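You operate a simulated robot arm through the tools that you are given. There is no shell and no other tool. Be economical: measure what you need, move in short steps, check, and stop when the job is done.

The job below is to be done with a simulated two-armed robot. You get a single attempt, and the scene is never put back.

## Task
Free the catch, shut the room door, seal it with the red lever, then slide the sign to IN USE.
Fine: the green door lamp must be lit.
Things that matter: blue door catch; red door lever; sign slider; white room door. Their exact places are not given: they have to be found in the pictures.

It is judged by the outcome, as a careful person would: the job done as asked, and still so three seconds after it is handed in. It fails if anything else is knocked over, pushed out of place, dropped, spilled or broken. Lids that push on must go on centred and level and be pressed home; caps that screw on are set level and turned clockwise until they are tight.

## Robot
Two 6-joint arms with two-finger grippers on one trunk, on a base that drives. Base frame: it is fixed to the floor where the robot stands at the start and does not move with it; the origin is under the middle of the robot, x ahead of it, y to its left, z up. Lengths are in mm, angles in degrees, forces in N, time in s.
The left shoulder is at the start at [60, 143, 900], the right one opposite. With the tool pointing down near the work surface each hand reaches from about 300 to 720 mm from the robot's upright axis, wherever it stands, measured 20 degrees to its own side. Places, roughly: blue door catch [700, 0, 900]; red door lever [500, 200, 1100]; sign slider [1600, 500, 1400]; white room door [700, 0, 1000]. Payload 2.45 kg a hand.
Tool frame (each hand has its own): the origin (TCP) lies between the finger pads and is the grasp point; the fingertips stand 26 mm ahead of it; z points along the fingers, y is the line along which they close. The gripper opens to 96 mm. The gripper's body begins 69 mm behind the TCP.
Orientation is told as [roll, pitch, yaw] about the base's x, y, z axes, in that order, counted from this pose: with the fingers straight down and closing along the base's y, the tool's x points along the base's -x, its y along +y and its z along -z.

## Interface
- The arms move only by the tool nudge_tool. It takes "left_motion", "right_motion" or both (then of equal length, played together; a hand with none holds still); each is a list of rows, each a list of 7 numbers: the turn, a rotation vector about the base's x, y, z in degrees, then the shift along the base's x, y, z in mm, then the gripper command, from -1 (shut) to 1 (fully open), values between in proportion. In form: [[rx, ry, rz, dx, dy, dz, claw], ...]. A call has 1 to 8 rows; each row is the pose to reach, as a shift and turn from the pose commanded when the call began. Each row takes 0.2 s and may step no farther than 50 mm and 8.6 degrees from the row before; otherwise, or with a gripper value out of range, the whole call is refused. Where a pose cannot be reached the arm comes as near as it can. A force on the tool above 80 N (or 10 N above the force at the start of the call, whichever is more), or a blocked arm, ends the call early, and 0.2 s more pass. The fingers move at their own pace and stop on an object; they squeeze with about 28 N. The grip force told is the motor's: it shows also when the fingers shut on nothing. Time passes only in rows, and 0.2 s behind the last, so rows that repeat a pose let the fingers close. The reply holds the time, the measured pose of the TCP, the force on the tool along the base axes, the opening and the grip force, in the units named above and with some noise, with the torque about the TCP (base axes, N m) and any sound that the robot's microphone picked up, and new pictures: "show" is both (left out), scene, wrist or none (wrist: the cameras of the hands that moved).
- Cameras (640 x 400 px; columns grow to the right, rows downward): "scene" is now at [150.3, 22.2, 1534.6]; the picture's right is [0.24, -0.97, -0.00], its down [-0.53, -0.13, -0.83] and it looks along [0.81, 0.20, -0.55] (base axes); focal length 294 px, centre (320, 200). "left" rides on the left gripper at [82, -3, -98] in its tool frame; the picture's right is [0.04, 1.00, 0.00], its down [-0.73, 0.03, -0.68] and it looks along [-0.68, 0.03, 0.73] (tool axes); focal length 256 px, centre (320, 200). "right" rides on the right gripper at [82, 3, -98] in its tool frame; the picture's right is [-0.04, 1.00, 0.00], its down [-0.73, -0.03, -0.68] and it looks along [-0.68, -0.03, 0.73] (tool axes); focal length 256 px, centre (320, 200).
- move_column(by): slides the trunk up (or, below 0, down) by that many mm; the arms and the scene camera ride with it, the base frame stays. It gives what a move gives, with no picture.
- drive_base(legs): drives the robot by 1 to 6 legs, each [ahead, turn to the left] in mm and degrees, along the robot's own axes; the way and the turn of a leg run together, so that a leg with both is an arc; at most 1500 mm and 180 degrees a leg. The arms and the cameras ride along, it lands a little off, and it stops where it bumps. It gives what a move gives, and a new picture of the scene camera.
- aim_head(pan, tilt): turns the head with the scene camera to pan (to the left, within 86 degrees either way) and tilt (down, from -29 to 69), counted from straight ahead of the robot. It gives what a move gives, and a new picture of the scene camera.
- probe_pixels(camera, pixels): for up to 12 pixels [column, row] of the newest picture of that camera ("zoom" is the newest enlarged one), the place [x, y, z] in the base frame of the surface seen there, good to about 2 mm, but the place of the scene camera against the robot may be out by one fixed shift of up to 12 mm in any direction. No time passes.
- zoom(camera, box): a new picture of the part [left, top, right, bottom] of that camera's present view, enlarged. No time passes.
- job_done(): hands the job in; it is judged then, once.

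Go step by step. Measure first, check grasps and placings, and put right what went wrong. The budget is 80 turns and 260 pictures, counting those below and the enlarged ones. Unless the task says otherwise, let go and move clear before handing in, and close with one line.

The tools are called after "Emit:" as name(argument=value, ...) on one line, values as JSON. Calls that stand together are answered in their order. nudge_tool: Moves the arms, as the interface text tells. Its arguments: {"type":"object","properties":{"left_motion":{"type":"array","items":{"type":"array","items":{"type":"number"}}},"right_motion":{"type":"array","items":{"type":"array","items":{"type":"number"}}},"show":{"type":"string","enum":["both","scene","wrist","none"]}},"required":[]} The other tools are called the same way: move_column (by) slides the trunk up or down; drive_base (legs) drives the base; aim_head (pan, tilt) turns the head that bears the scene camera; probe_pixels (camera, pixels) gives the place of the surface under pixels of a picture; zoom (camera, box) takes an enlarged picture of a part of a camera's view; job_done () hands the job in.

At the start:

```text
time_s: 0.0
left_ee_pos: [366.1, 326.1, 999.7]
left_ee_rot: [0.0, -0.1, -0.2]
left_force: [-0.4, 0.5, 0.2]
left_moment: [-0.02, -0.02, 0.0]
left_finger_gap: 95.9
left_grasp_force: 0.0
right_ee_pos: [481.5, -73.3, 998.9]
right_ee_rot: [0.0, 0.1, 0.0]
right_force: [-0.7, -0.1, 0.3]
right_moment: [0.01, 0.04, -0.03]
right_finger_gap: 96.0
right_grasp_force: 0.1
trunk travel left (down, up): [-525.0, 65.0]
robot x, y, heading: [-0.3, -3.4, 0.1]
head pan, tilt: [13.9, 33.4]
```

scene: 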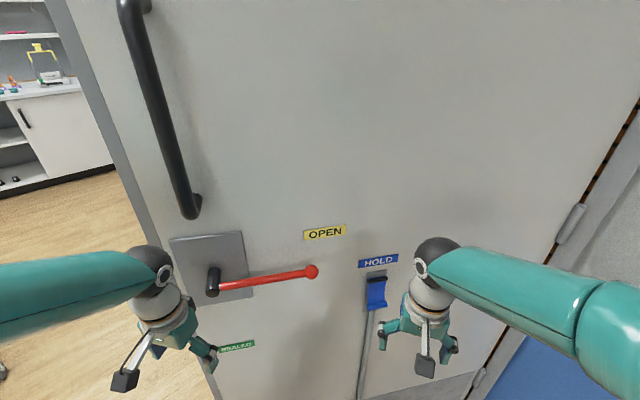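
right: 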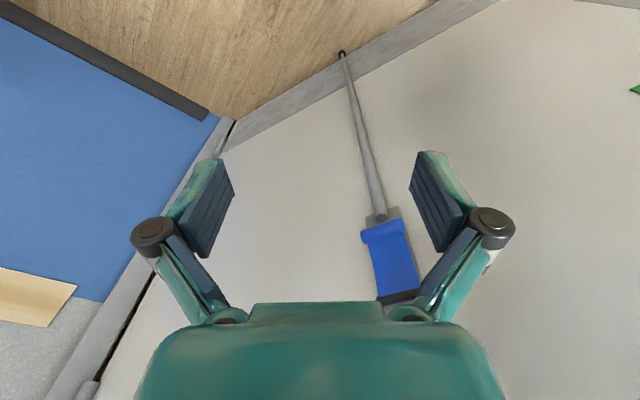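
left: 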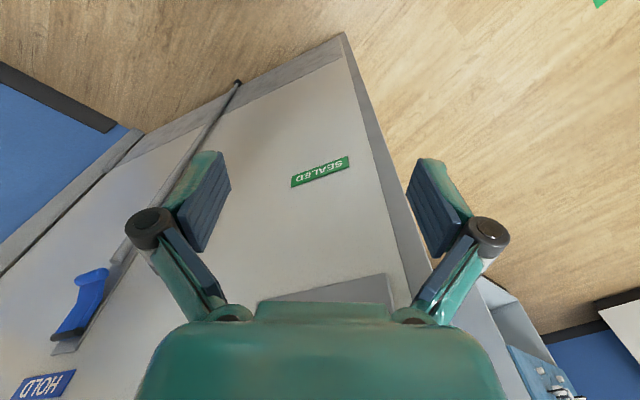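

The door stands in front of me, with the lever (red knob at 312,271), catch (376,292), pull handle (165,110) and hinge on the right (570,222). I'll measure these first.

Emit:
probe_pixels(camera="scene", pixels=[[312, 271], [265, 282], [213, 282], [376, 280], [376, 305], [378, 261], [325, 232], [237, 346], [165, 110], [192, 212], [570, 222], [360, 370]])

Emit:
zoom(camera="scene", box=[150, 200, 470, 400])

Emit:
aim_head(pan=14, tilt=0)

Emit:
aim_head(pan=60, tilt=15)

Emit:
aim_head(pan=-50, tilt=25)

```text
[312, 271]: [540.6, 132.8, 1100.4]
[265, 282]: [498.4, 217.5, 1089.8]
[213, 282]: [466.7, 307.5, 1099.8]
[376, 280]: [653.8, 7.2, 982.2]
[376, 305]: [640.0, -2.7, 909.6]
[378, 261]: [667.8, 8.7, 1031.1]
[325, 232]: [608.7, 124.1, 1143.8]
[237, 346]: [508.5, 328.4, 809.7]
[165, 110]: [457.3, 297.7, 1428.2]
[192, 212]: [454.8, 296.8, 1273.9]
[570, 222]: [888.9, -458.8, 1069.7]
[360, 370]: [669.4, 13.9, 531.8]
```

```text
2.00 times, centred on (310, 300) of scene
```

zoom: 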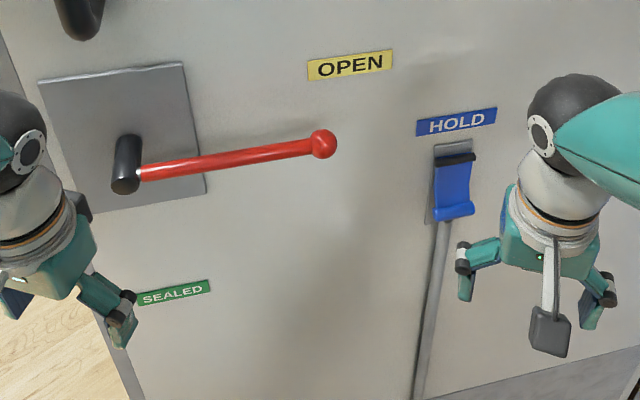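

```text
time_s: 1.0
left_ee_pos: [365.6, 326.1, 999.3]
left_ee_rot: [-0.1, 0.1, -0.1]
left_force: [-0.3, 0.0, -0.6]
left_moment: [-0.01, -0.03, 0.0]
left_finger_gap: 95.8
left_grasp_force: 0.2
right_ee_pos: [483.4, -72.8, 999.1]
right_ee_rot: [0.1, 0.0, -0.1]
right_force: [0.8, -0.8, -0.6]
right_moment: [0.0, 0.01, -0.05]
right_finger_gap: 96.2
right_grasp_force: 0.1
trunk travel left (down, up): [-525.0, 65.0]
robot x, y, heading: [-2.2, 3.6, -0.1]
head pan, tilt: [14.0, 0.0]
```

scene: 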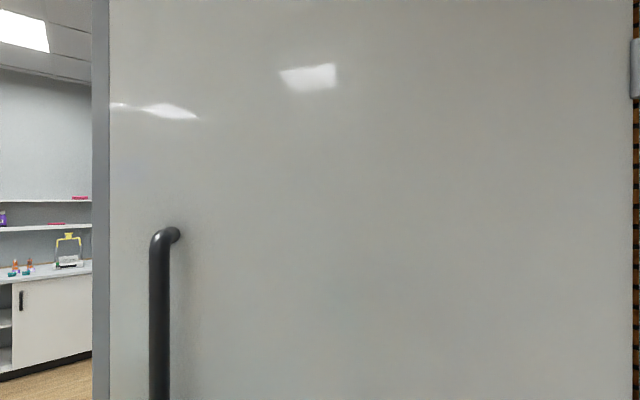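

```text
time_s: 2.1
left_ee_pos: [366.7, 327.6, 999.8]
left_ee_rot: [-0.1, -0.1, -0.1]
left_force: [0.3, 0.6, -0.5]
left_moment: [-0.02, 0.02, -0.02]
left_finger_gap: 95.9
left_grasp_force: 0.1
right_ee_pos: [482.9, -73.0, 999.0]
right_ee_rot: [-0.1, 0.0, -0.1]
right_force: [0.2, -0.3, 0.2]
right_moment: [0.0, 0.01, 0.01]
right_finger_gap: 95.8
right_grasp_force: 0.1
trunk travel left (down, up): [-525.0, 65.0]
robot x, y, heading: [0.0, 3.1, 0.0]
head pan, tilt: [60.0, 15.0]
```

scene: 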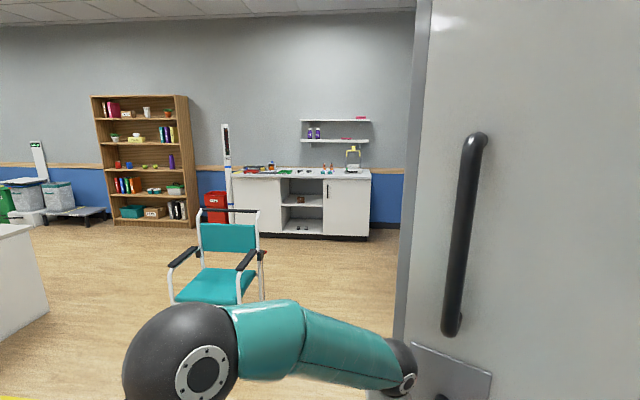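

```text
time_s: 4.0
left_ee_pos: [367.3, 325.9, 998.7]
left_ee_rot: [0.0, 0.0, -0.2]
left_force: [0.6, -0.2, 0.0]
left_moment: [0.01, -0.02, 0.01]
left_finger_gap: 95.9
left_grasp_force: 0.1
right_ee_pos: [481.8, -72.6, 1000.1]
right_ee_rot: [-0.1, 0.0, -0.1]
right_force: [-0.5, 0.0, -0.4]
right_moment: [-0.01, 0.01, -0.04]
right_finger_gap: 96.1
right_grasp_force: 0.0
trunk travel left (down, up): [-525.0, 65.0]
robot x, y, heading: [1.8, -1.4, -0.0]
head pan, tilt: [-50.0, 25.0]
```

scene: 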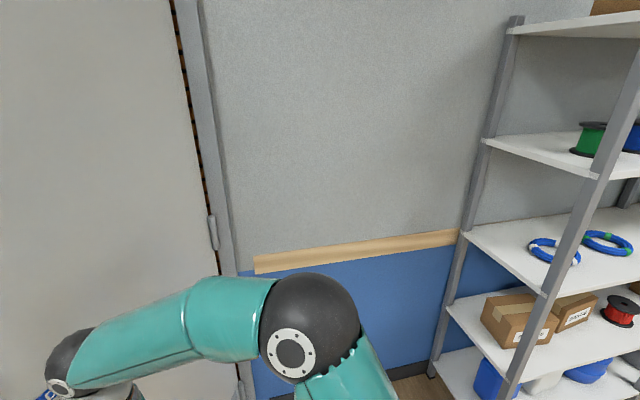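

The hinge is around (889,-459). I'll probe the wall on the right to learn where the closed door will lie, and look for the frame on the left.

Emit:
probe_pixels(camera="scene", pixels=[[185, 60], [205, 150], [230, 260], [300, 100], [450, 100], [400, 200], [300, 263], [320, 262], [450, 238], [160, 150], [50, 150]])

Emit:
aim_head(pan=40, tilt=10)

```text
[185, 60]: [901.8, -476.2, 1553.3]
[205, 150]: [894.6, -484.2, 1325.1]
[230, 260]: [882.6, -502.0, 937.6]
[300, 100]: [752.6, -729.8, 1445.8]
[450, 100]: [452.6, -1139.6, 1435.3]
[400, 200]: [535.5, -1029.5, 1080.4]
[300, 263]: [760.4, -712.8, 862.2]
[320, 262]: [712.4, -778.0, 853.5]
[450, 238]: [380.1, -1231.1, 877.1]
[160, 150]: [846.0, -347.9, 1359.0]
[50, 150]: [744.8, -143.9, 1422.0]
```

```text
time_s: 5.7
left_ee_pos: [366.1, 326.5, 999.0]
left_ee_rot: [0.0, 0.0, 0.0]
left_force: [0.1, 0.8, -0.7]
left_moment: [0.02, -0.03, -0.01]
left_finger_gap: 96.1
left_grasp_force: 0.0
right_ee_pos: [482.5, -72.9, 999.2]
right_ee_rot: [0.0, 0.0, -0.1]
right_force: [0.9, 0.1, 0.8]
right_moment: [-0.02, 0.01, 0.0]
right_finger_gap: 96.1
right_grasp_force: 0.0
trunk travel left (down, up): [-525.0, 65.0]
robot x, y, heading: [-0.9, -0.5, -0.1]
head pan, tilt: [40.0, 10.0]
```

scene: 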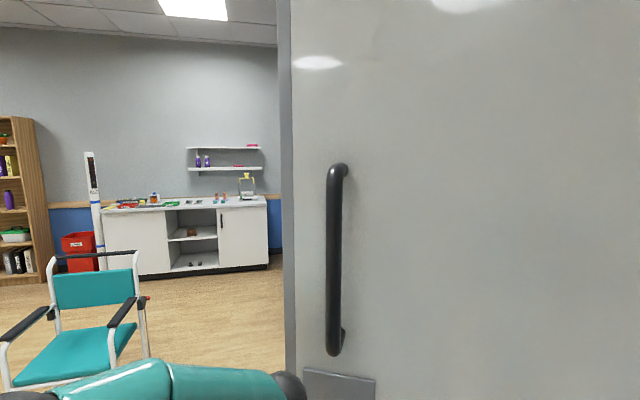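

Wall direction is about (0.59,0.81), so the door closes by being pushed away from me by about 63°. Next a close look at the catch.

Emit:
aim_head(pan=0, tilt=45)

Emit:
zoom(camera="right", box=[310, 180, 470, 310])

Emit:
probe_pixels(camera="right", pixels=[[378, 232], [400, 226], [385, 255], [395, 280], [398, 295], [372, 180], [345, 70], [400, 212], [340, 200]])

Emit:
zoom(camera="left", box=[0, 230, 160, 400])

```text
time_s: 6.7
left_ee_pos: [365.2, 327.1, 999.9]
left_ee_rot: [0.0, 0.0, -0.1]
left_force: [-0.6, -0.4, -0.5]
left_moment: [0.02, -0.03, 0.0]
left_finger_gap: 95.9
left_grasp_force: 0.0
right_ee_pos: [482.8, -72.6, 999.6]
right_ee_rot: [0.0, 0.0, -0.1]
right_force: [-0.1, -0.4, -0.1]
right_moment: [0.01, 0.0, 0.02]
right_finger_gap: 96.3
right_grasp_force: 0.1
trunk travel left (down, up): [-525.0, 65.0]
robot x, y, heading: [-1.5, 1.7, 0.1]
head pan, tilt: [0.0, 45.0]
```

scene: 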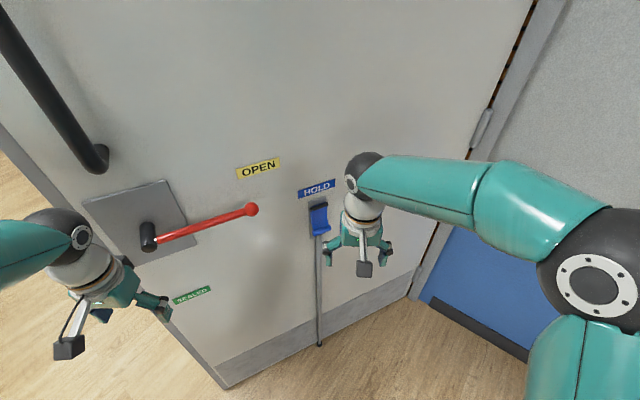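

```text
3.08 times, centred on (390, 245) of right
```

zoom: 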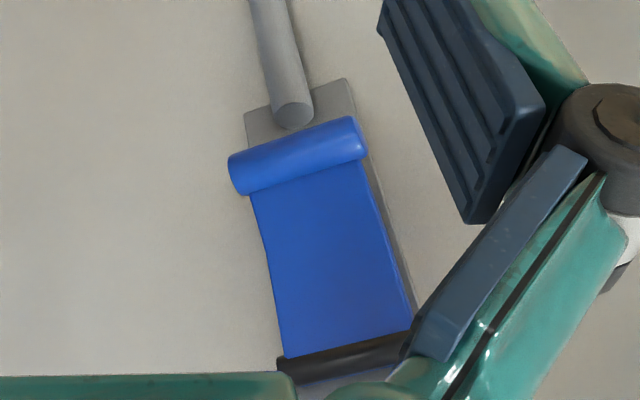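

```text
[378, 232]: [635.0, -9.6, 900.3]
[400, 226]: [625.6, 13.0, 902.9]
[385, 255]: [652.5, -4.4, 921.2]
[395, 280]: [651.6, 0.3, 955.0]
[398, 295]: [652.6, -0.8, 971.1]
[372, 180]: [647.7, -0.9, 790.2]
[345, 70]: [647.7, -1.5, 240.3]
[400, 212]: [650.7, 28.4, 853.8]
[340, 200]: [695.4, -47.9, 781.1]
```

```text
2.35 times, centred on (80, 315) of left
```

zoom: 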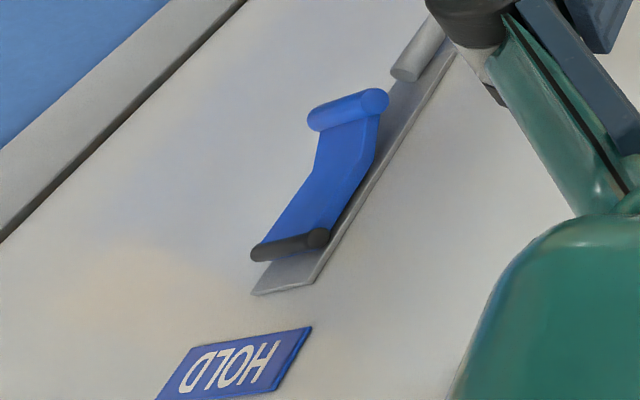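

The catch is a blue flap pivoting on a black pin at z≈975, with its lip at z≈900 standing about 37 mm off the door. I'll turn the right hand to point at the door, so closed fingers can go under the lip and flip it up.

Emit:
nudge_tool(right_motion=[[0, 0, 6.8, -20, 0, 0, -1], [0, 0, 13.6, -40, 0, 0, -1], [0, 0, 20.4, -40, 0, 0, -1], [0, 0, 27.1, -40, 0, 0, -1]], show="none")

Emit:
nudge_tool(right_motion=[[3.8, -7.5, 0, 0, 0, 0, -1], [7.6, -15, 0, 0, 0, 0, -1], [11.4, -22.5, 0, 0, 0, 0, -1], [15.2, -30, 0, 0, 0, 0, -1], [19, -37.5, 0, 0, 0, 0, -1], [22.8, -45, 0, 0, 0, 0, -1], [26.6, -52.5, 0, 0, 0, 0, -1], [30.4, -60, 0, 0, 0, 0, -1]])

```text
time_s: 7.7
left_ee_pos: [365.5, 326.7, 999.8]
left_ee_rot: [0.0, 0.0, 0.0]
left_force: [1.0, -0.8, 0.7]
left_moment: [-0.01, -0.01, -0.01]
left_finger_gap: 95.9
left_grasp_force: 0.0
right_ee_pos: [441.7, -72.4, 999.7]
right_ee_rot: [0.0, 0.0, 27.1]
right_force: [0.0, -0.4, 0.9]
right_moment: [0.04, -0.01, 0.01]
right_finger_gap: 0.0
right_grasp_force: 27.7
trunk travel left (down, up): [-525.0, 65.0]
robot x, y, heading: [5.1, 1.2, 0.1]
head pan, tilt: [0.0, 45.0]
```

```text
time_s: 9.5
left_ee_pos: [366.7, 326.2, 999.5]
left_ee_rot: [0.1, 0.0, -0.1]
left_force: [-0.7, 0.1, 1.0]
left_moment: [0.0, -0.01, 0.01]
left_finger_gap: 95.9
left_grasp_force: 0.0
right_ee_pos: [461.2, -13.9, 1039.4]
right_ee_rot: [-1.5, -66.4, 27.0]
right_force: [0.1, 0.0, 0.3]
right_moment: [0.02, 0.0, 0.01]
right_finger_gap: 0.2
right_grasp_force: 28.2
right hand out of reach, approached as far as the arm can: row 7, 8
trunk travel left (down, up): [-525.0, 65.0]
robot x, y, heading: [-2.4, -0.9, -0.2]
head pan, tilt: [0.0, 45.0]
```

scene: 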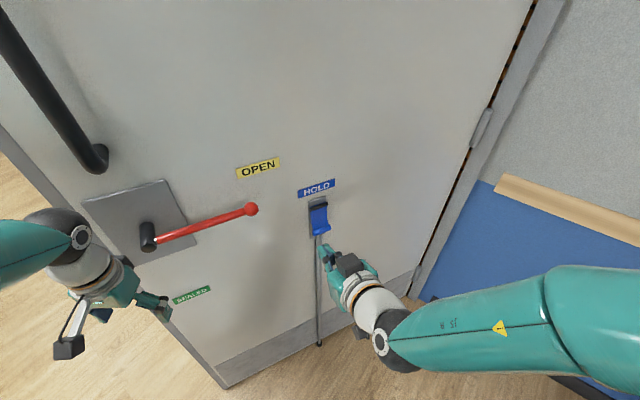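
right: 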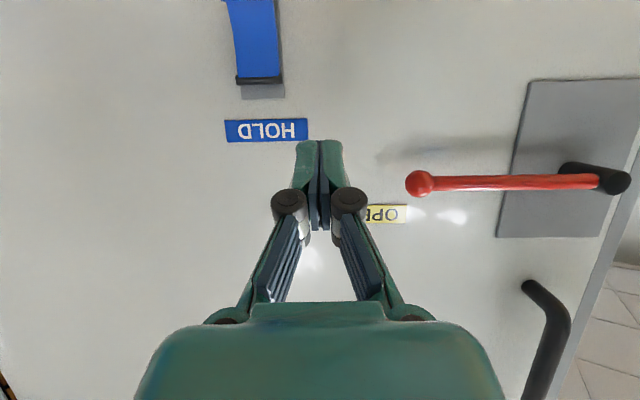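

The reach is tight close in, so I'll lower the trunk and then extend toward the pre-pose (572,-25,~868), about 100 mm off the door.

Emit:
move_column(by=-130)

Emit:
nudge_tool(right_motion=[[0, 0, 0, 30, -4, -10, -1], [0, 0, 0, 60, -8, -20, -1], [0, 0, 0, 90, -10, -30, -1], [0, 0, 0, 111, -11, -42, -1]])

```text
time_s: 11.1
left_ee_pos: [365.8, 327.0, 870.1]
left_ee_rot: [-0.1, 0.0, -0.1]
left_force: [0.4, -0.1, -0.3]
left_moment: [-0.01, 0.03, 0.0]
left_finger_gap: 95.9
left_grasp_force: 0.1
right_ee_pos: [461.6, -15.0, 912.3]
right_ee_rot: [-1.7, -66.5, 26.9]
right_force: [-0.4, 0.9, -1.0]
right_moment: [0.02, 0.0, -0.01]
right_finger_gap: 0.0
right_grasp_force: 27.8
trunk travel left (down, up): [-395.0, 195.0]
robot x, y, heading: [-2.4, -1.0, -0.1]
head pan, tilt: [0.0, 45.0]
```

```text
time_s: 12.1
left_ee_pos: [365.3, 326.4, 868.2]
left_ee_rot: [0.0, -0.1, 0.0]
left_force: [0.3, -0.9, 0.8]
left_moment: [0.01, 0.04, 0.0]
left_finger_gap: 96.0
left_grasp_force: 0.1
right_ee_pos: [563.0, 10.9, 892.7]
right_ee_rot: [-3.4, -65.2, 26.8]
right_force: [0.0, 0.0, 0.3]
right_moment: [0.02, 0.04, 0.02]
right_finger_gap: 0.0
right_grasp_force: 27.9
right hand out of reach, approached as far as the arm can: row 1, 2, 3, 4
trunk travel left (down, up): [-395.0, 195.0]
robot x, y, heading: [0.9, -0.4, -0.1]
head pan, tilt: [0.0, 45.0]
```

scene: 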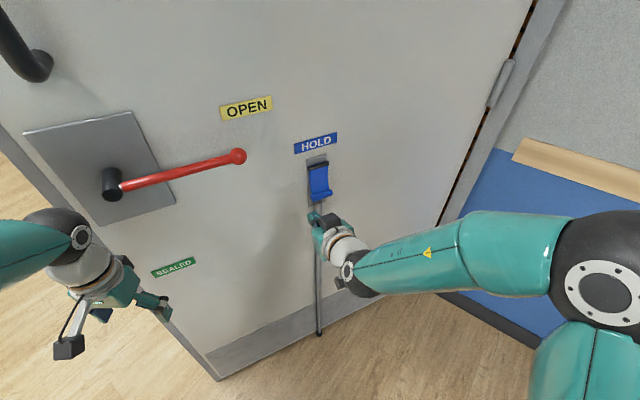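
right: 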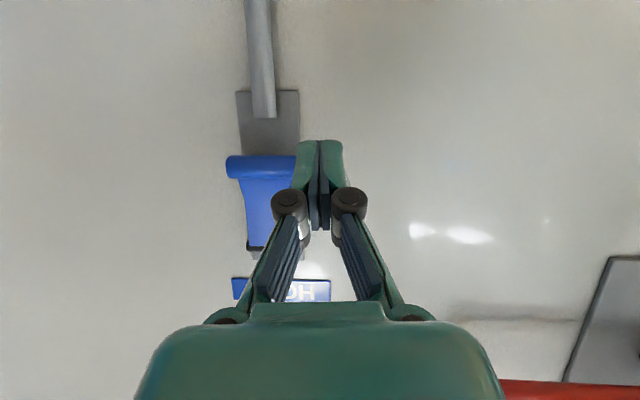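

The picture now shows lip (262,167), plate and rod top (262,115) clearly. I'll probe them and relax the tilt by about 10° to get the sideways reach.

Emit:
probe_pixels(camera="right", pixels=[[232, 167], [262, 167], [290, 167], [262, 178], [262, 155], [262, 112], [262, 80], [262, 145], [245, 100], [252, 248], [150, 150]])

Emit:
nudge_tool(right_motion=[[-2, 4.5, 0, 4, -8, -8, -1], [-4, 9, 0, 8, -18, -15, -1], [-4, 9, 0, 14, -32, -25, -1], [-4, 9, 0, 14, -32, -25, -1]], show="wrist")

```text
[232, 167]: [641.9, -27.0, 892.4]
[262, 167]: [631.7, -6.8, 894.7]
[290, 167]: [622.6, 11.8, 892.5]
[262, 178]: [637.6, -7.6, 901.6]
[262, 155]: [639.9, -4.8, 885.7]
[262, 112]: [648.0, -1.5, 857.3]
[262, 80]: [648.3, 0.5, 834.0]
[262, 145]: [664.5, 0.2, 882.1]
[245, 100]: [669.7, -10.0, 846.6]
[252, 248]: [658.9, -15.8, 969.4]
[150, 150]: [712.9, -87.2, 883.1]
```

```text
time_s: 13.1
left_ee_pos: [366.7, 326.5, 868.7]
left_ee_rot: [0.1, 0.1, -0.2]
left_force: [-0.9, -0.2, -0.4]
left_moment: [0.0, 0.02, -0.01]
left_finger_gap: 96.0
left_grasp_force: 0.0
right_ee_pos: [579.1, -23.1, 868.4]
right_ee_rot: [-1.1, -56.2, 26.2]
right_force: [-2.0, 0.8, 0.3]
right_moment: [0.0, -0.03, 0.02]
right_finger_gap: 0.0
right_grasp_force: 27.9
trunk travel left (down, up): [-395.0, 195.0]
robot x, y, heading: [-0.9, -0.3, 0.0]
head pan, tilt: [0.0, 45.0]
```

right: 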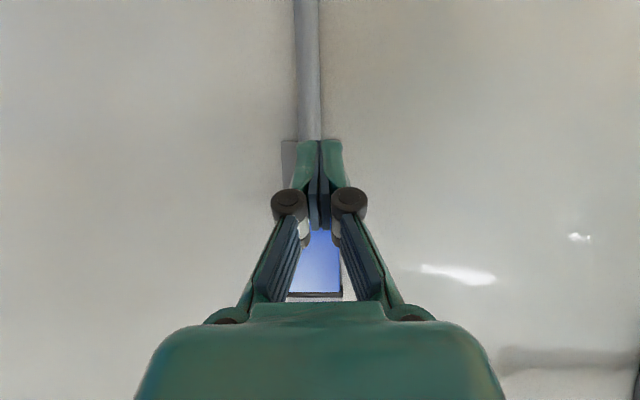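

The hand now points at the door at N≈93 mm, just below the lip (lip centre about (636,-9,893), rod top z≈857). I'll slide the fingertips in under the lip.

Emit:
nudge_tool(right_motion=[[0, 0, 0, 14, 0, 2, -1], [0, 0, 0, 28, 6, 3, -1], [0, 0, 0, 42, 12.5, 4, -1]], show="both")

Emit:
zoom(camera="scene", box=[240, 120, 420, 300])

```text
time_s: 13.9
left_ee_pos: [368.3, 326.7, 868.6]
left_ee_rot: [-0.1, 0.0, -0.2]
left_force: [0.4, 0.0, -0.4]
left_moment: [0.03, -0.02, 0.01]
left_finger_gap: 96.2
left_grasp_force: 0.0
right_ee_pos: [621.1, -9.6, 870.1]
right_ee_rot: [-0.8, -56.4, 26.1]
right_force: [-1.0, 0.2, 0.3]
right_moment: [-0.03, 0.01, 0.04]
right_finger_gap: 0.0
right_grasp_force: 27.9
trunk travel left (down, up): [-395.0, 195.0]
robot x, y, heading: [2.1, 0.3, 0.1]
head pan, tilt: [0.0, 45.0]
```

scene: 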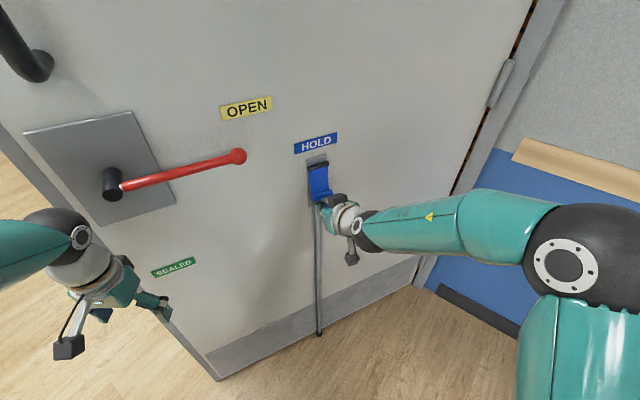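
right: 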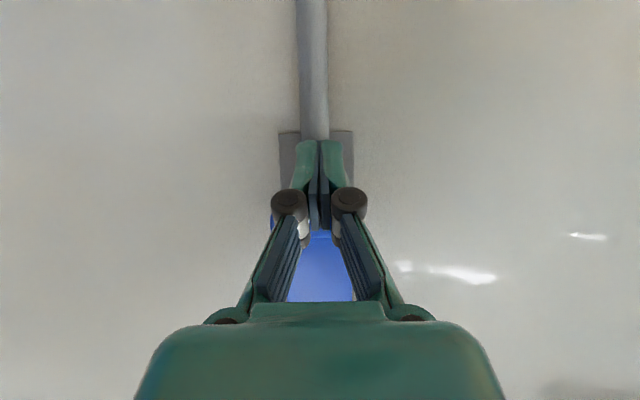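

```text
2.22 times, centred on (330, 210) of scene
```

zoom: 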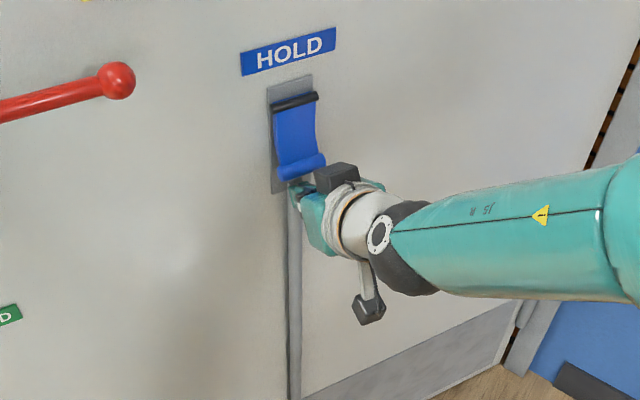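

The tips are under the lip. Now lift along the flap's arc.

Emit:
nudge_tool(right_motion=[[0, 0, 0, 0, 0, 10, -1], [0, 0, 0, -9, -4.5, 18, -1], [0, 0, 0, -22, -11, 24, -1], [0, 0, 0, -38, -19, 40, -1], [0, 0, 0, -50, -25, 62, -1], [0, 0, 0, -55, -28, 88, -1]], show="both")

Emit:
zoom(camera="scene", box=[240, 80, 420, 260])

```text
time_s: 15.3
left_ee_pos: [366.7, 326.6, 870.0]
left_ee_rot: [0.0, 0.1, -0.2]
left_force: [-0.4, 0.1, 0.5]
left_moment: [-0.01, -0.02, 0.01]
left_finger_gap: 95.9
left_grasp_force: 0.0
right_ee_pos: [565.1, -41.2, 958.8]
right_ee_rot: [-0.9, -56.6, 26.3]
right_force: [0.0, 0.6, -0.7]
right_moment: [0.01, -0.02, -0.01]
right_finger_gap: 0.0
right_grasp_force: 27.9
trunk travel left (down, up): [-395.0, 195.0]
robot x, y, heading: [-2.1, 4.3, 0.0]
head pan, tilt: [0.0, 45.0]
```

scene: 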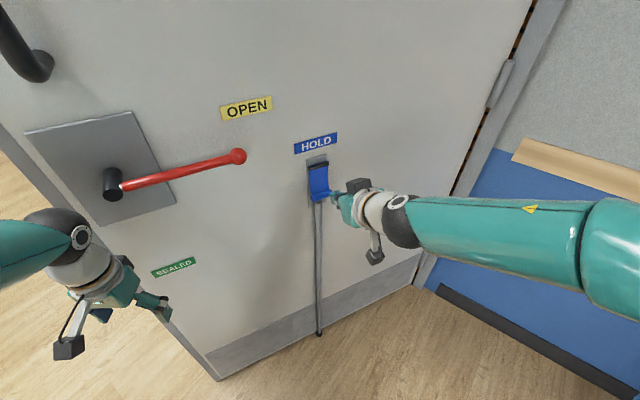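
right: 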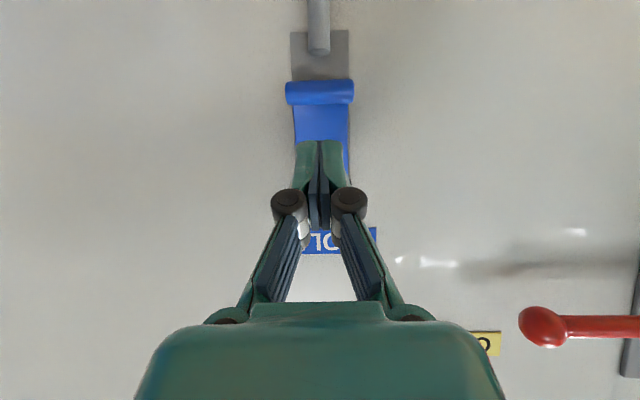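

```text
2.22 times, centred on (330, 170) of scene
```

zoom: 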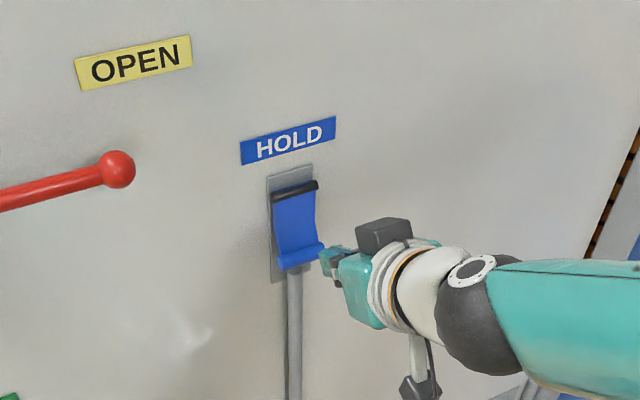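

The flap seems still down; I'll probe lip and rod to see whether anything changed.

Emit:
probe_pixels(camera="right", pixels=[[320, 92], [320, 102], [320, 82], [318, 48], [320, 72], [320, 125], [296, 92], [346, 92]])

Emit:
zoom(camera="right", box=[270, 0, 370, 160])

```text
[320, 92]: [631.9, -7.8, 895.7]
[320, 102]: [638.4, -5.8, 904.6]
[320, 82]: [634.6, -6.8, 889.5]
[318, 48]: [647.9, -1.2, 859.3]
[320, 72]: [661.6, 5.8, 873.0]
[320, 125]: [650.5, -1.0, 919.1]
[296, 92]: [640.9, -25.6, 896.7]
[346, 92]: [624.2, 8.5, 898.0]
```

```text
2.50 times, centred on (320, 80) of right
```

zoom: 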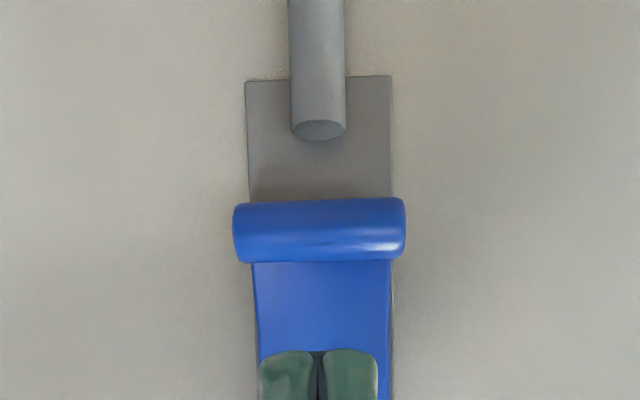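

The flap did not move (my pull-out was too quick and slipped off the lip). I'll go back in a bit deeper, touching the lip from below.

Emit:
nudge_tool(right_motion=[[0, 0, 0, 0, 0, -43, -1], [0, 0, 0, 0, 0, -85, -1], [0, 0, 0, 31, 16, -85, -1], [0, 0, 0, 62, 32, -85, -1], [0, 0, 0, 62, 32, -80, -1]], show="none")

Emit:
nudge_tool(right_motion=[[0, 0, 0, 0, 0, 4, -1], [0, 0, 0, 0, 0, 8, -1], [0, 0, 0, -5, -2.5, 12, -1]], show="both")

Emit:
zoom(camera="scene", box=[260, 120, 390, 250])

```text
time_s: 16.5
left_ee_pos: [366.0, 325.8, 868.8]
left_ee_rot: [0.0, 0.0, -0.2]
left_force: [0.6, 0.7, 1.1]
left_moment: [0.04, 0.04, 0.02]
left_finger_gap: 96.0
left_grasp_force: 0.0
right_ee_pos: [626.7, -5.6, 879.4]
right_ee_rot: [-0.8, -56.4, 26.2]
right_force: [-2.9, -2.2, -2.2]
right_moment: [0.0, -0.01, -0.01]
right_finger_gap: 0.0
right_grasp_force: 28.3
right hand out of reach, approached as far as the arm can: row 2
trunk travel left (down, up): [-395.0, 195.0]
robot x, y, heading: [-3.6, -4.1, 0.1]
head pan, tilt: [0.0, 45.0]
```

```text
time_s: 17.3
left_ee_pos: [368.4, 325.6, 868.5]
left_ee_rot: [0.0, 0.0, -0.2]
left_force: [-0.6, -0.2, -0.1]
left_moment: [-0.05, -0.01, -0.02]
left_finger_gap: 96.1
left_grasp_force: 0.0
right_ee_pos: [621.5, -11.0, 882.6]
right_ee_rot: [-0.1, -55.4, 25.7]
right_force: [-10.1, -8.8, -36.2]
right_moment: [-0.3, 0.12, -0.4]
right_finger_gap: 5.9
right_grasp_force: 28.6
trunk travel left (down, up): [-395.0, 195.0]
robot x, y, heading: [2.3, -1.4, -0.1]
head pan, tilt: [0.0, 45.0]
```

scene: 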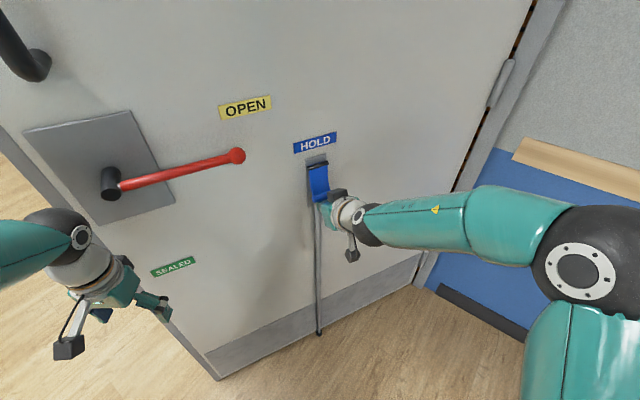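
right: 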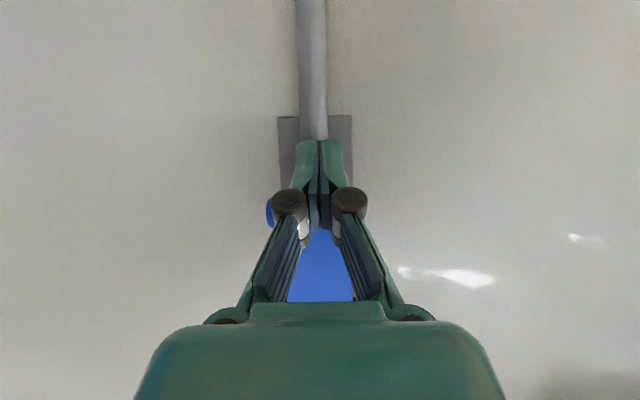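

```text
3.08 times, centred on (325, 185) of scene
```

zoom: 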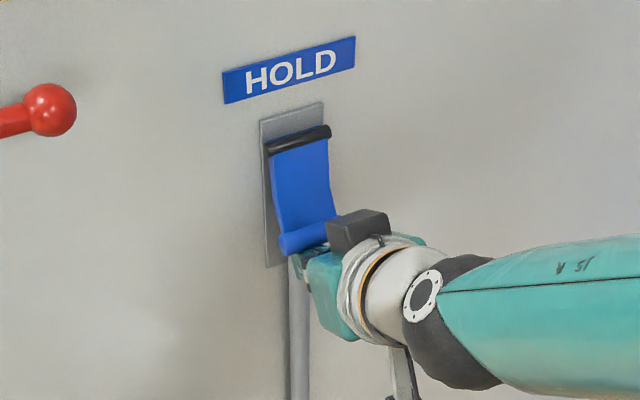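

The lip resists with 36 N from straight below (poor leverage), so I'll back off and instead pinch the lip roll by its two ends and swing it outward and up.

Emit:
nudge_tool(right_motion=[[0, 0, 0, 5, 2.5, -12, -1], [0, 0, 0, -20, -10, -14, -1], [0, 0, 0, -55, -28, -10, 1], [0, 0, 0, -55, -28, 9, 1], [0, 0, 0, -55, -28, 9, 1], [0, 0, 0, -35, -18, 9, 1]], show="wrist")

Emit:
probe_pixels(camera="right", pixels=[[320, 150], [320, 180], [320, 200]])

```text
time_s: 18.7
left_ee_pos: [366.5, 325.5, 869.1]
left_ee_rot: [0.0, 0.0, -0.1]
left_force: [0.4, -1.7, -0.1]
left_moment: [-0.03, 0.0, 0.0]
left_finger_gap: 96.2
left_grasp_force: 0.1
right_ee_pos: [588.0, -27.8, 901.0]
right_ee_rot: [-0.9, -56.5, 26.3]
right_force: [0.7, -0.2, -0.4]
right_moment: [0.04, 0.01, 0.0]
right_finger_gap: 95.7
right_grasp_force: 0.0
trunk travel left (down, up): [-395.0, 195.0]
robot x, y, heading: [-3.8, -2.9, -0.0]
head pan, tilt: [0.0, 45.0]
```

right: 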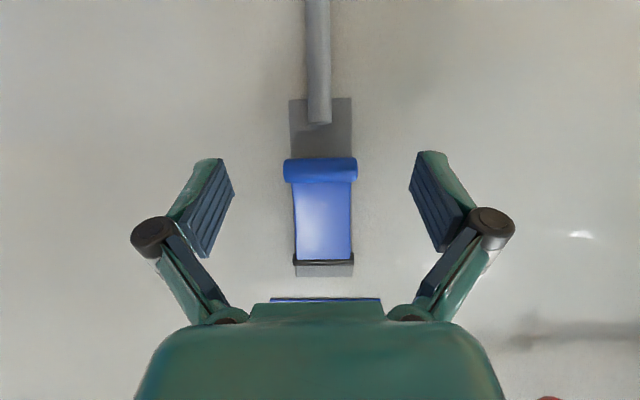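

```text
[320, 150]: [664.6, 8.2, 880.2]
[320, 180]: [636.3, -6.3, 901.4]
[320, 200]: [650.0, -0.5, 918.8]
```

The lip (284–357, 170) is centred between the open fingers. I'll go in 48 mm and close.

Emit:
nudge_tool(right_motion=[[0, 0, 0, 22, 11, 0, 1], [0, 0, 0, 42.7, 21.9, -1, 1], [0, 0, 0, 42.7, 21.9, -1, -1], [0, 0, 0, 42.7, 21.9, -1, -1], [0, 0, 0, 42.7, 21.9, -1, -1]], show="wrist")

```text
time_s: 19.9
left_ee_pos: [366.8, 325.3, 870.1]
left_ee_rot: [0.2, 0.0, -0.1]
left_force: [0.2, -0.3, 0.0]
left_moment: [0.05, 0.03, 0.0]
left_finger_gap: 95.7
left_grasp_force: 0.1
right_ee_pos: [632.1, -8.5, 900.6]
right_ee_rot: [-0.7, -56.7, 25.7]
right_force: [2.4, -20.4, 1.0]
right_moment: [-0.4, 0.1, -0.79]
right_finger_gap: 54.2
right_grasp_force: 45.0
trunk travel left (down, up): [-395.0, 195.0]
robot x, y, heading: [2.1, -4.2, 0.2]
head pan, tilt: [0.0, 45.0]
```

right: 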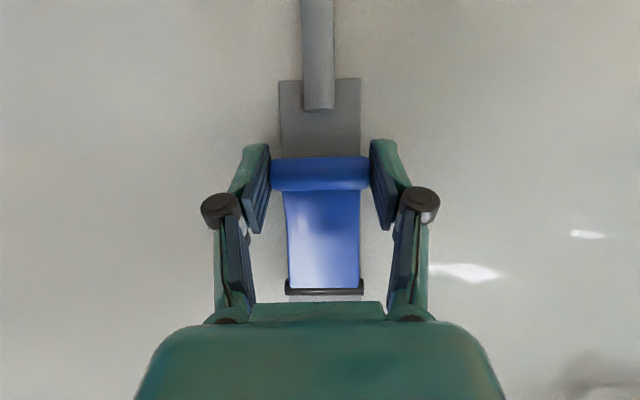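

Gripped on the roll ends (gap 54). Now swing it outward and up along the arc.

Emit:
nudge_tool(right_motion=[[0, 0, 0, -8, -4, 2, -1], [0, 0, 0, -16, -8, 6, -1], [0, 0, 0, -32, -16.5, 17, -1], [0, 0, 0, -44.5, -23, 32, -1], [0, 0, 0, -52.5, -27, 50, -1], [0, 0, 0, -57, -29, 70, -1], [0, 0, 0, -56, -28.5, 91, -1]], show="both")

Emit:
zoom(camera="scene", box=[240, 80, 420, 260])

```text
time_s: 21.5
left_ee_pos: [366.9, 325.1, 869.2]
left_ee_rot: [0.0, 0.3, -0.1]
left_force: [0.6, -1.0, -0.4]
left_moment: [-0.02, -0.04, 0.01]
left_finger_gap: 95.9
left_grasp_force: 0.0
right_ee_pos: [578.1, -35.1, 988.9]
right_ee_rot: [-0.6, -56.4, 25.7]
right_force: [12.5, -8.4, -13.0]
right_moment: [-0.68, 0.88, -0.89]
right_finger_gap: 54.5
right_grasp_force: 45.2
trunk travel left (down, up): [-395.0, 195.0]
robot x, y, heading: [-2.1, -3.4, 0.2]
head pan, tilt: [0.0, 45.0]
```

scene: 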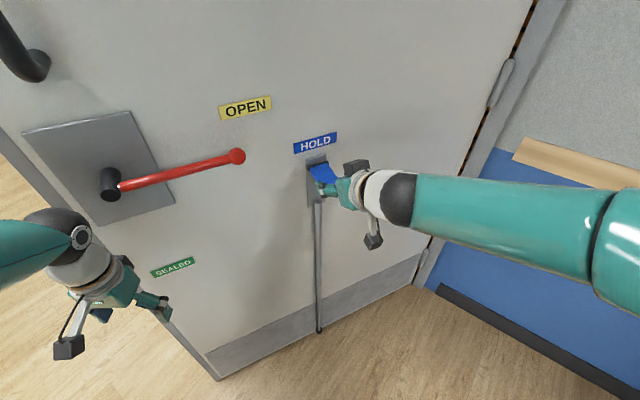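
right: 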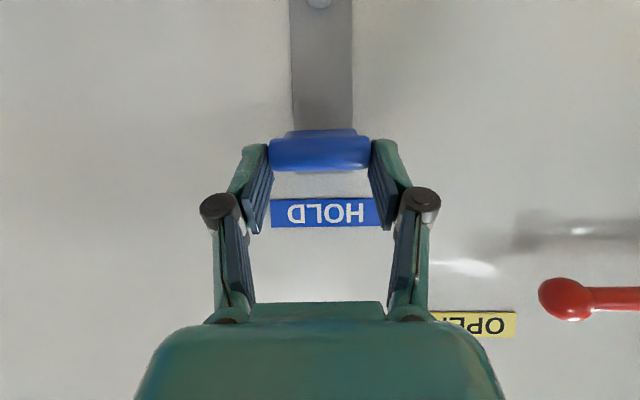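

```text
2.22 times, centred on (330, 170) of scene
```

zoom: 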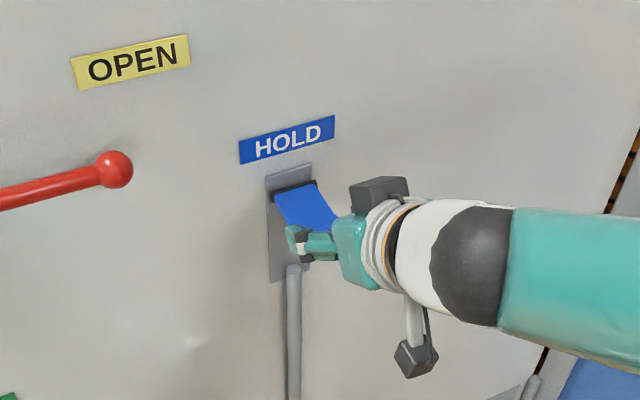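

The flap is now level; the grip holds with modest force. Continue the arc upward.

Emit:
nudge_tool(right_motion=[[0, 0, 0, 2, 1, 10, -1], [0, 0, 0, 5.5, 3, 19, -1], [0, 0, 0, 15.5, 8, 37, -1]], show="both")

Emit:
zoom(camera="scene", box=[240, 80, 420, 260])

```text
time_s: 22.3
left_ee_pos: [365.1, 326.5, 871.3]
left_ee_rot: [0.1, -0.1, 0.1]
left_force: [-0.3, 0.0, 0.0]
left_moment: [-0.01, -0.02, 0.01]
left_finger_gap: 96.3
left_grasp_force: 0.0
right_ee_pos: [587.4, -24.7, 1033.7]
right_ee_rot: [-1.0, -57.0, 26.3]
right_force: [-0.3, -0.5, 0.0]
right_moment: [-0.02, 0.02, -0.01]
right_finger_gap: 0.0
right_grasp_force: 29.1
trunk travel left (down, up): [-395.0, 195.0]
robot x, y, heading: [-0.7, 3.5, 0.2]
head pan, tilt: [0.0, 45.0]
```

scene: 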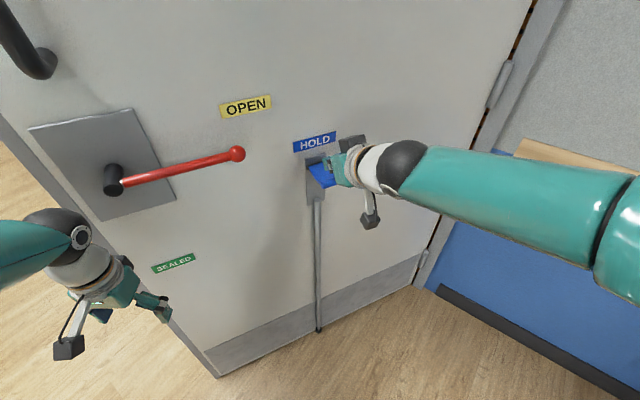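
right: 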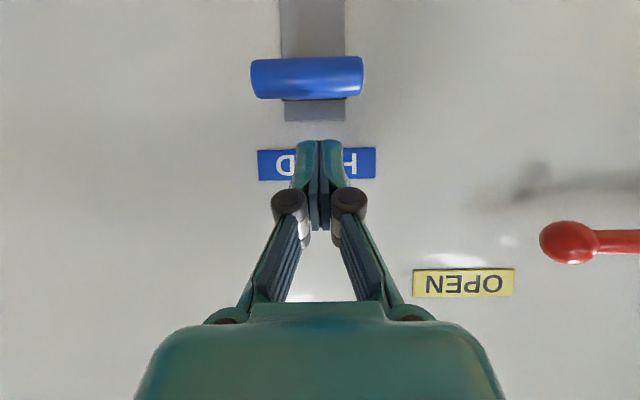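

```text
2.22 times, centred on (330, 170) of scene
```

zoom: 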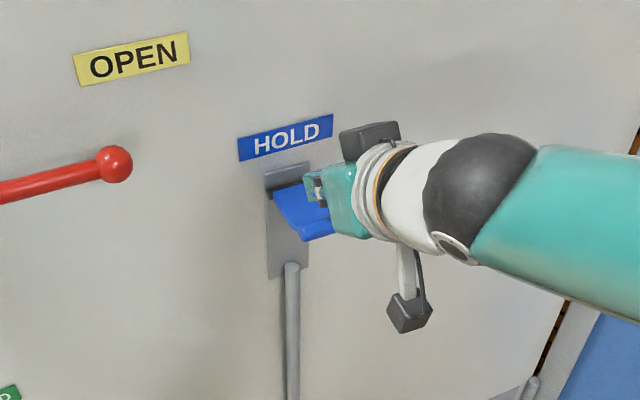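

The fingers slipped off, and the flap stays out about level, so it seems held at its stop. I'll check it and the rod foot.

Emit:
probe_pixels(camera="right", pixels=[[308, 70], [308, 90], [308, 62]])

Emit:
probe_pixels(camera="scene", pixels=[[317, 204], [319, 326], [319, 330]])

Emit:
zoom(camera="scene", box=[260, 190, 380, 350])

```text
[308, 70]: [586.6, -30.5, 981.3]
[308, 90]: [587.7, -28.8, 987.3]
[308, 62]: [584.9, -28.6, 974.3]
```

```text
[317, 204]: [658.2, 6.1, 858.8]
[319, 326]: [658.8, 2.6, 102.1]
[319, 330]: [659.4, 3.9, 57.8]
```

```text
2.50 times, centred on (320, 270) of scene
```

zoom: 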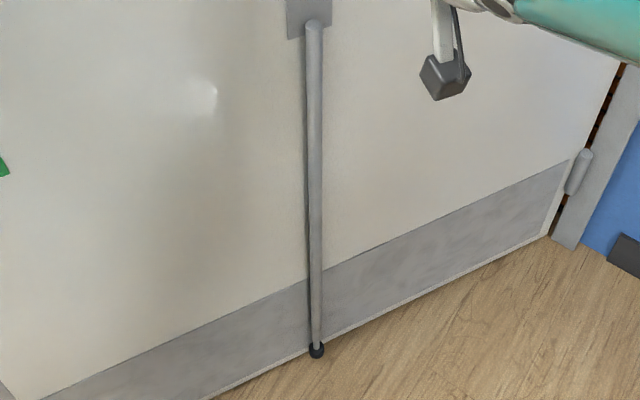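

The flap's lip is now at z≈980, 90 mm off the door, and stays there, so the catch is released. Next I retract and straighten the right hand, and turn the left hand to point forward for pushing the door.

Emit:
nudge_tool(right_motion=[[-3.7, 7.2, 0, -30, -20, 0, -1], [-7.3, 14.3, 0, -60, -40, 0, -1], [-11, 21.6, 0, -80, -60, 0, -1], [-14.6, 28.7, 0, -100, -80, 0, -1], [-18.3, 36, 0, -120, -100, 0, -1], [-21.9, 43.1, 0, -140, -120, 0, -1], [-25.6, 50.3, 0, -160, -140, -10, -1]], show="none")

Emit:
nudge_tool(left_motion=[[0, -8, 0, 10, -30, 0, -1], [0, -16, 0, 20, -60, 0, -1], [0, -24, 0, 30, -90, 0, -1], [0, -32, 0, 40, -120, 0, -1], [0, -40, 0, 55, -150, 0, -1], [0, -48, 0, 70, -175, 0, -1], [0, -55, 0, 90, -195, 0, -1], [0, -55, 0, 110, -205, 0, -1]], show="both")

```text
time_s: 23.9
left_ee_pos: [367.6, 326.4, 868.9]
left_ee_rot: [0.0, 0.0, 0.0]
left_force: [0.0, 0.2, 0.8]
left_moment: [0.0, -0.01, 0.02]
left_finger_gap: 95.7
left_grasp_force: 0.0
right_ee_pos: [429.2, -166.0, 1017.4]
right_ee_rot: [-1.4, 0.2, 26.6]
right_force: [-0.3, -0.2, 0.1]
right_moment: [-0.01, 0.03, -0.05]
right_finger_gap: 0.0
right_grasp_force: 28.9
trunk travel left (down, up): [-395.0, 195.0]
robot x, y, heading: [1.7, -0.4, 0.2]
head pan, tilt: [0.0, 45.0]
```

```text
time_s: 25.7
left_ee_pos: [475.1, 121.5, 868.4]
left_ee_rot: [0.1, -55.1, -0.2]
left_force: [0.1, -0.6, 0.6]
left_moment: [0.01, -0.01, 0.0]
left_finger_gap: 0.0
left_grasp_force: 27.9
left hand out of reach, approached as far as the arm can: row 6, 7
right_ee_pos: [430.1, -166.0, 1017.1]
right_ee_rot: [-1.5, -0.2, 26.6]
right_force: [0.1, 0.7, 0.6]
right_moment: [0.01, -0.02, -0.01]
right_finger_gap: 0.0
right_grasp_force: 28.4
trunk travel left (down, up): [-395.0, 195.0]
robot x, y, heading: [-1.3, -1.9, -0.0]
head pan, tilt: [0.0, 45.0]
```

scene: 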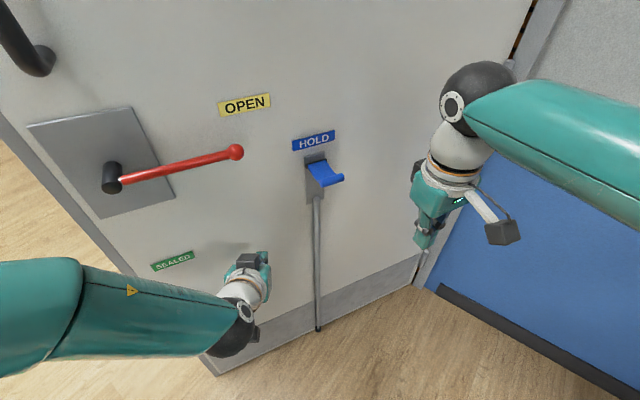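
left: 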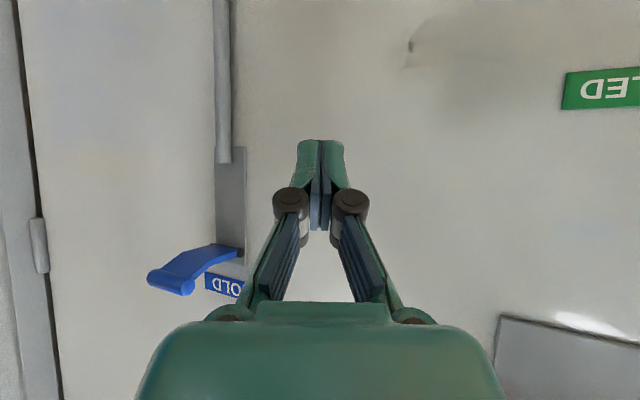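

The flap is still out. The left fist is about 100 mm from the door, so I'll extend it forward to see if the door moves.

Emit:
nudge_tool(left_motion=[[0, 0, 0, 40, 0, 0, -1], [0, 0, 0, 75, 0, 0, -1], [0, 0, 0, 95, 0, 0, -1], [0, 0, 0, 110, 0, 0, -1], [0, 0, 0, 125, 0, 0, -1], [0, 0, 0, 140, 0, 0, -1], [0, 0, 0, 155, 0, 0, -1], [0, 0, 0, 170, 0, 0, -1]], show="both")

```text
time_s: 27.5
left_ee_pos: [646.9, 121.3, 869.5]
left_ee_rot: [0.2, -55.0, -0.2]
left_force: [-0.2, 0.4, 0.1]
left_moment: [0.01, -0.02, 0.03]
left_finger_gap: 0.0
left_grasp_force: 28.1
right_ee_pos: [429.8, -166.1, 1016.6]
right_ee_rot: [-1.4, 0.1, 26.6]
right_force: [0.7, -0.4, 0.2]
right_moment: [0.01, 0.06, -0.03]
right_finger_gap: 0.0
right_grasp_force: 28.8
trunk travel left (down, up): [-395.0, 195.0]
robot x, y, heading: [0.9, -2.0, -0.2]
head pan, tilt: [0.0, 45.0]
```

scene: 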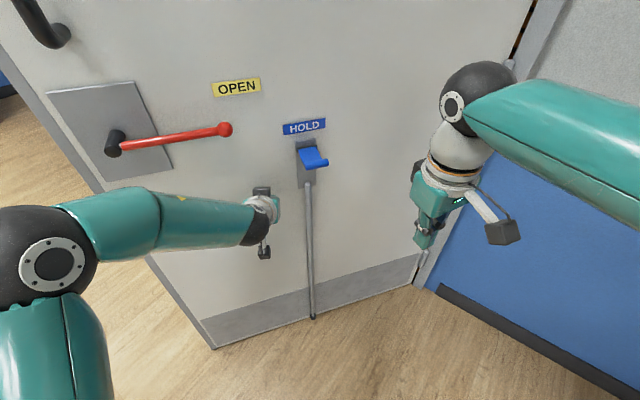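
left: 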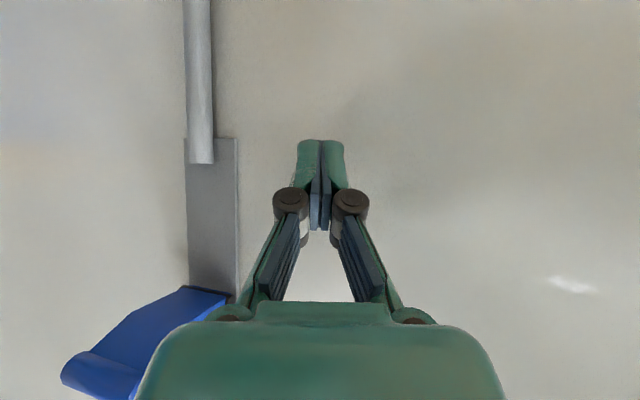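

The door swings freely. I'll drive on to push it further, in short legs.

Emit:
drive_base(legs=[[200, 0]])

```text
time_s: 28.6
left_ee_pos: [722.5, 123.7, 867.6]
left_ee_rot: [-0.1, -54.5, 0.3]
left_force: [-0.7, 0.5, -0.5]
left_moment: [0.06, 0.05, -0.01]
left_finger_gap: 0.0
left_grasp_force: 28.1
right_ee_pos: [509.8, -165.9, 1016.8]
right_ee_rot: [-1.4, 0.1, 26.5]
right_force: [0.2, -0.2, 0.2]
right_moment: [0.0, 0.0, 0.01]
right_finger_gap: 0.0
right_grasp_force: 28.7
trunk travel left (down, up): [-395.0, 195.0]
robot x, y, heading: [80.0, -1.4, 0.0]
head pan, tilt: [0.0, 45.0]
stopped in leg 1: the force on the tool passed its limit at 92 N (the readings are from after the stop); the commanded pose is now the measured one
```

scene: 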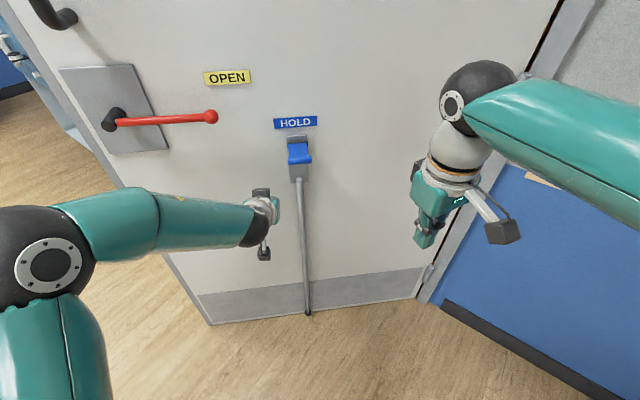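

The door moves, but driving fast met too much force. I'll use several very short legs.

Emit:
drive_base(legs=[[40, 0], [40, 0], [40, 0], [40, 0], [40, 0], [40, 0]])

```text
time_s: 31.9
left_ee_pos: [941.0, 123.3, 869.5]
left_ee_rot: [-0.3, -54.3, 0.6]
left_force: [-0.1, 0.4, 0.4]
left_moment: [0.01, 0.01, 0.02]
left_finger_gap: 0.0
left_grasp_force: 27.9
right_ee_pos: [732.2, -164.1, 1018.1]
right_ee_rot: [-1.4, 0.0, 26.7]
right_force: [-0.4, 0.1, -0.2]
right_moment: [0.01, 0.01, 0.0]
right_finger_gap: 0.0
right_grasp_force: 28.7
trunk travel left (down, up): [-395.0, 195.0]
robot x, y, heading: [300.1, -6.3, 0.3]
head pan, tilt: [0.0, 45.0]
stopped in leg 6: the force on the tool passed its limit at 119 N (the readings are from after the stop); the commanded pose is now the measured one
```

scene: 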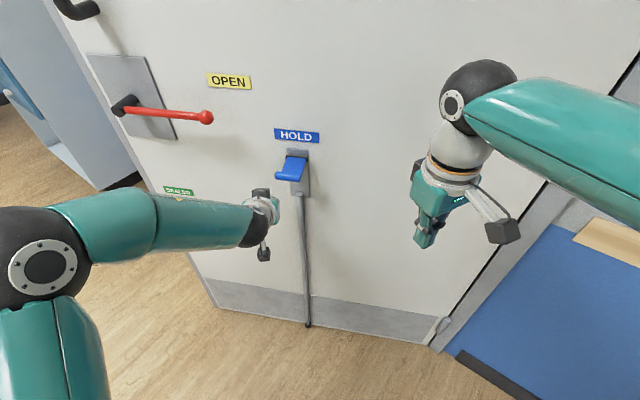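

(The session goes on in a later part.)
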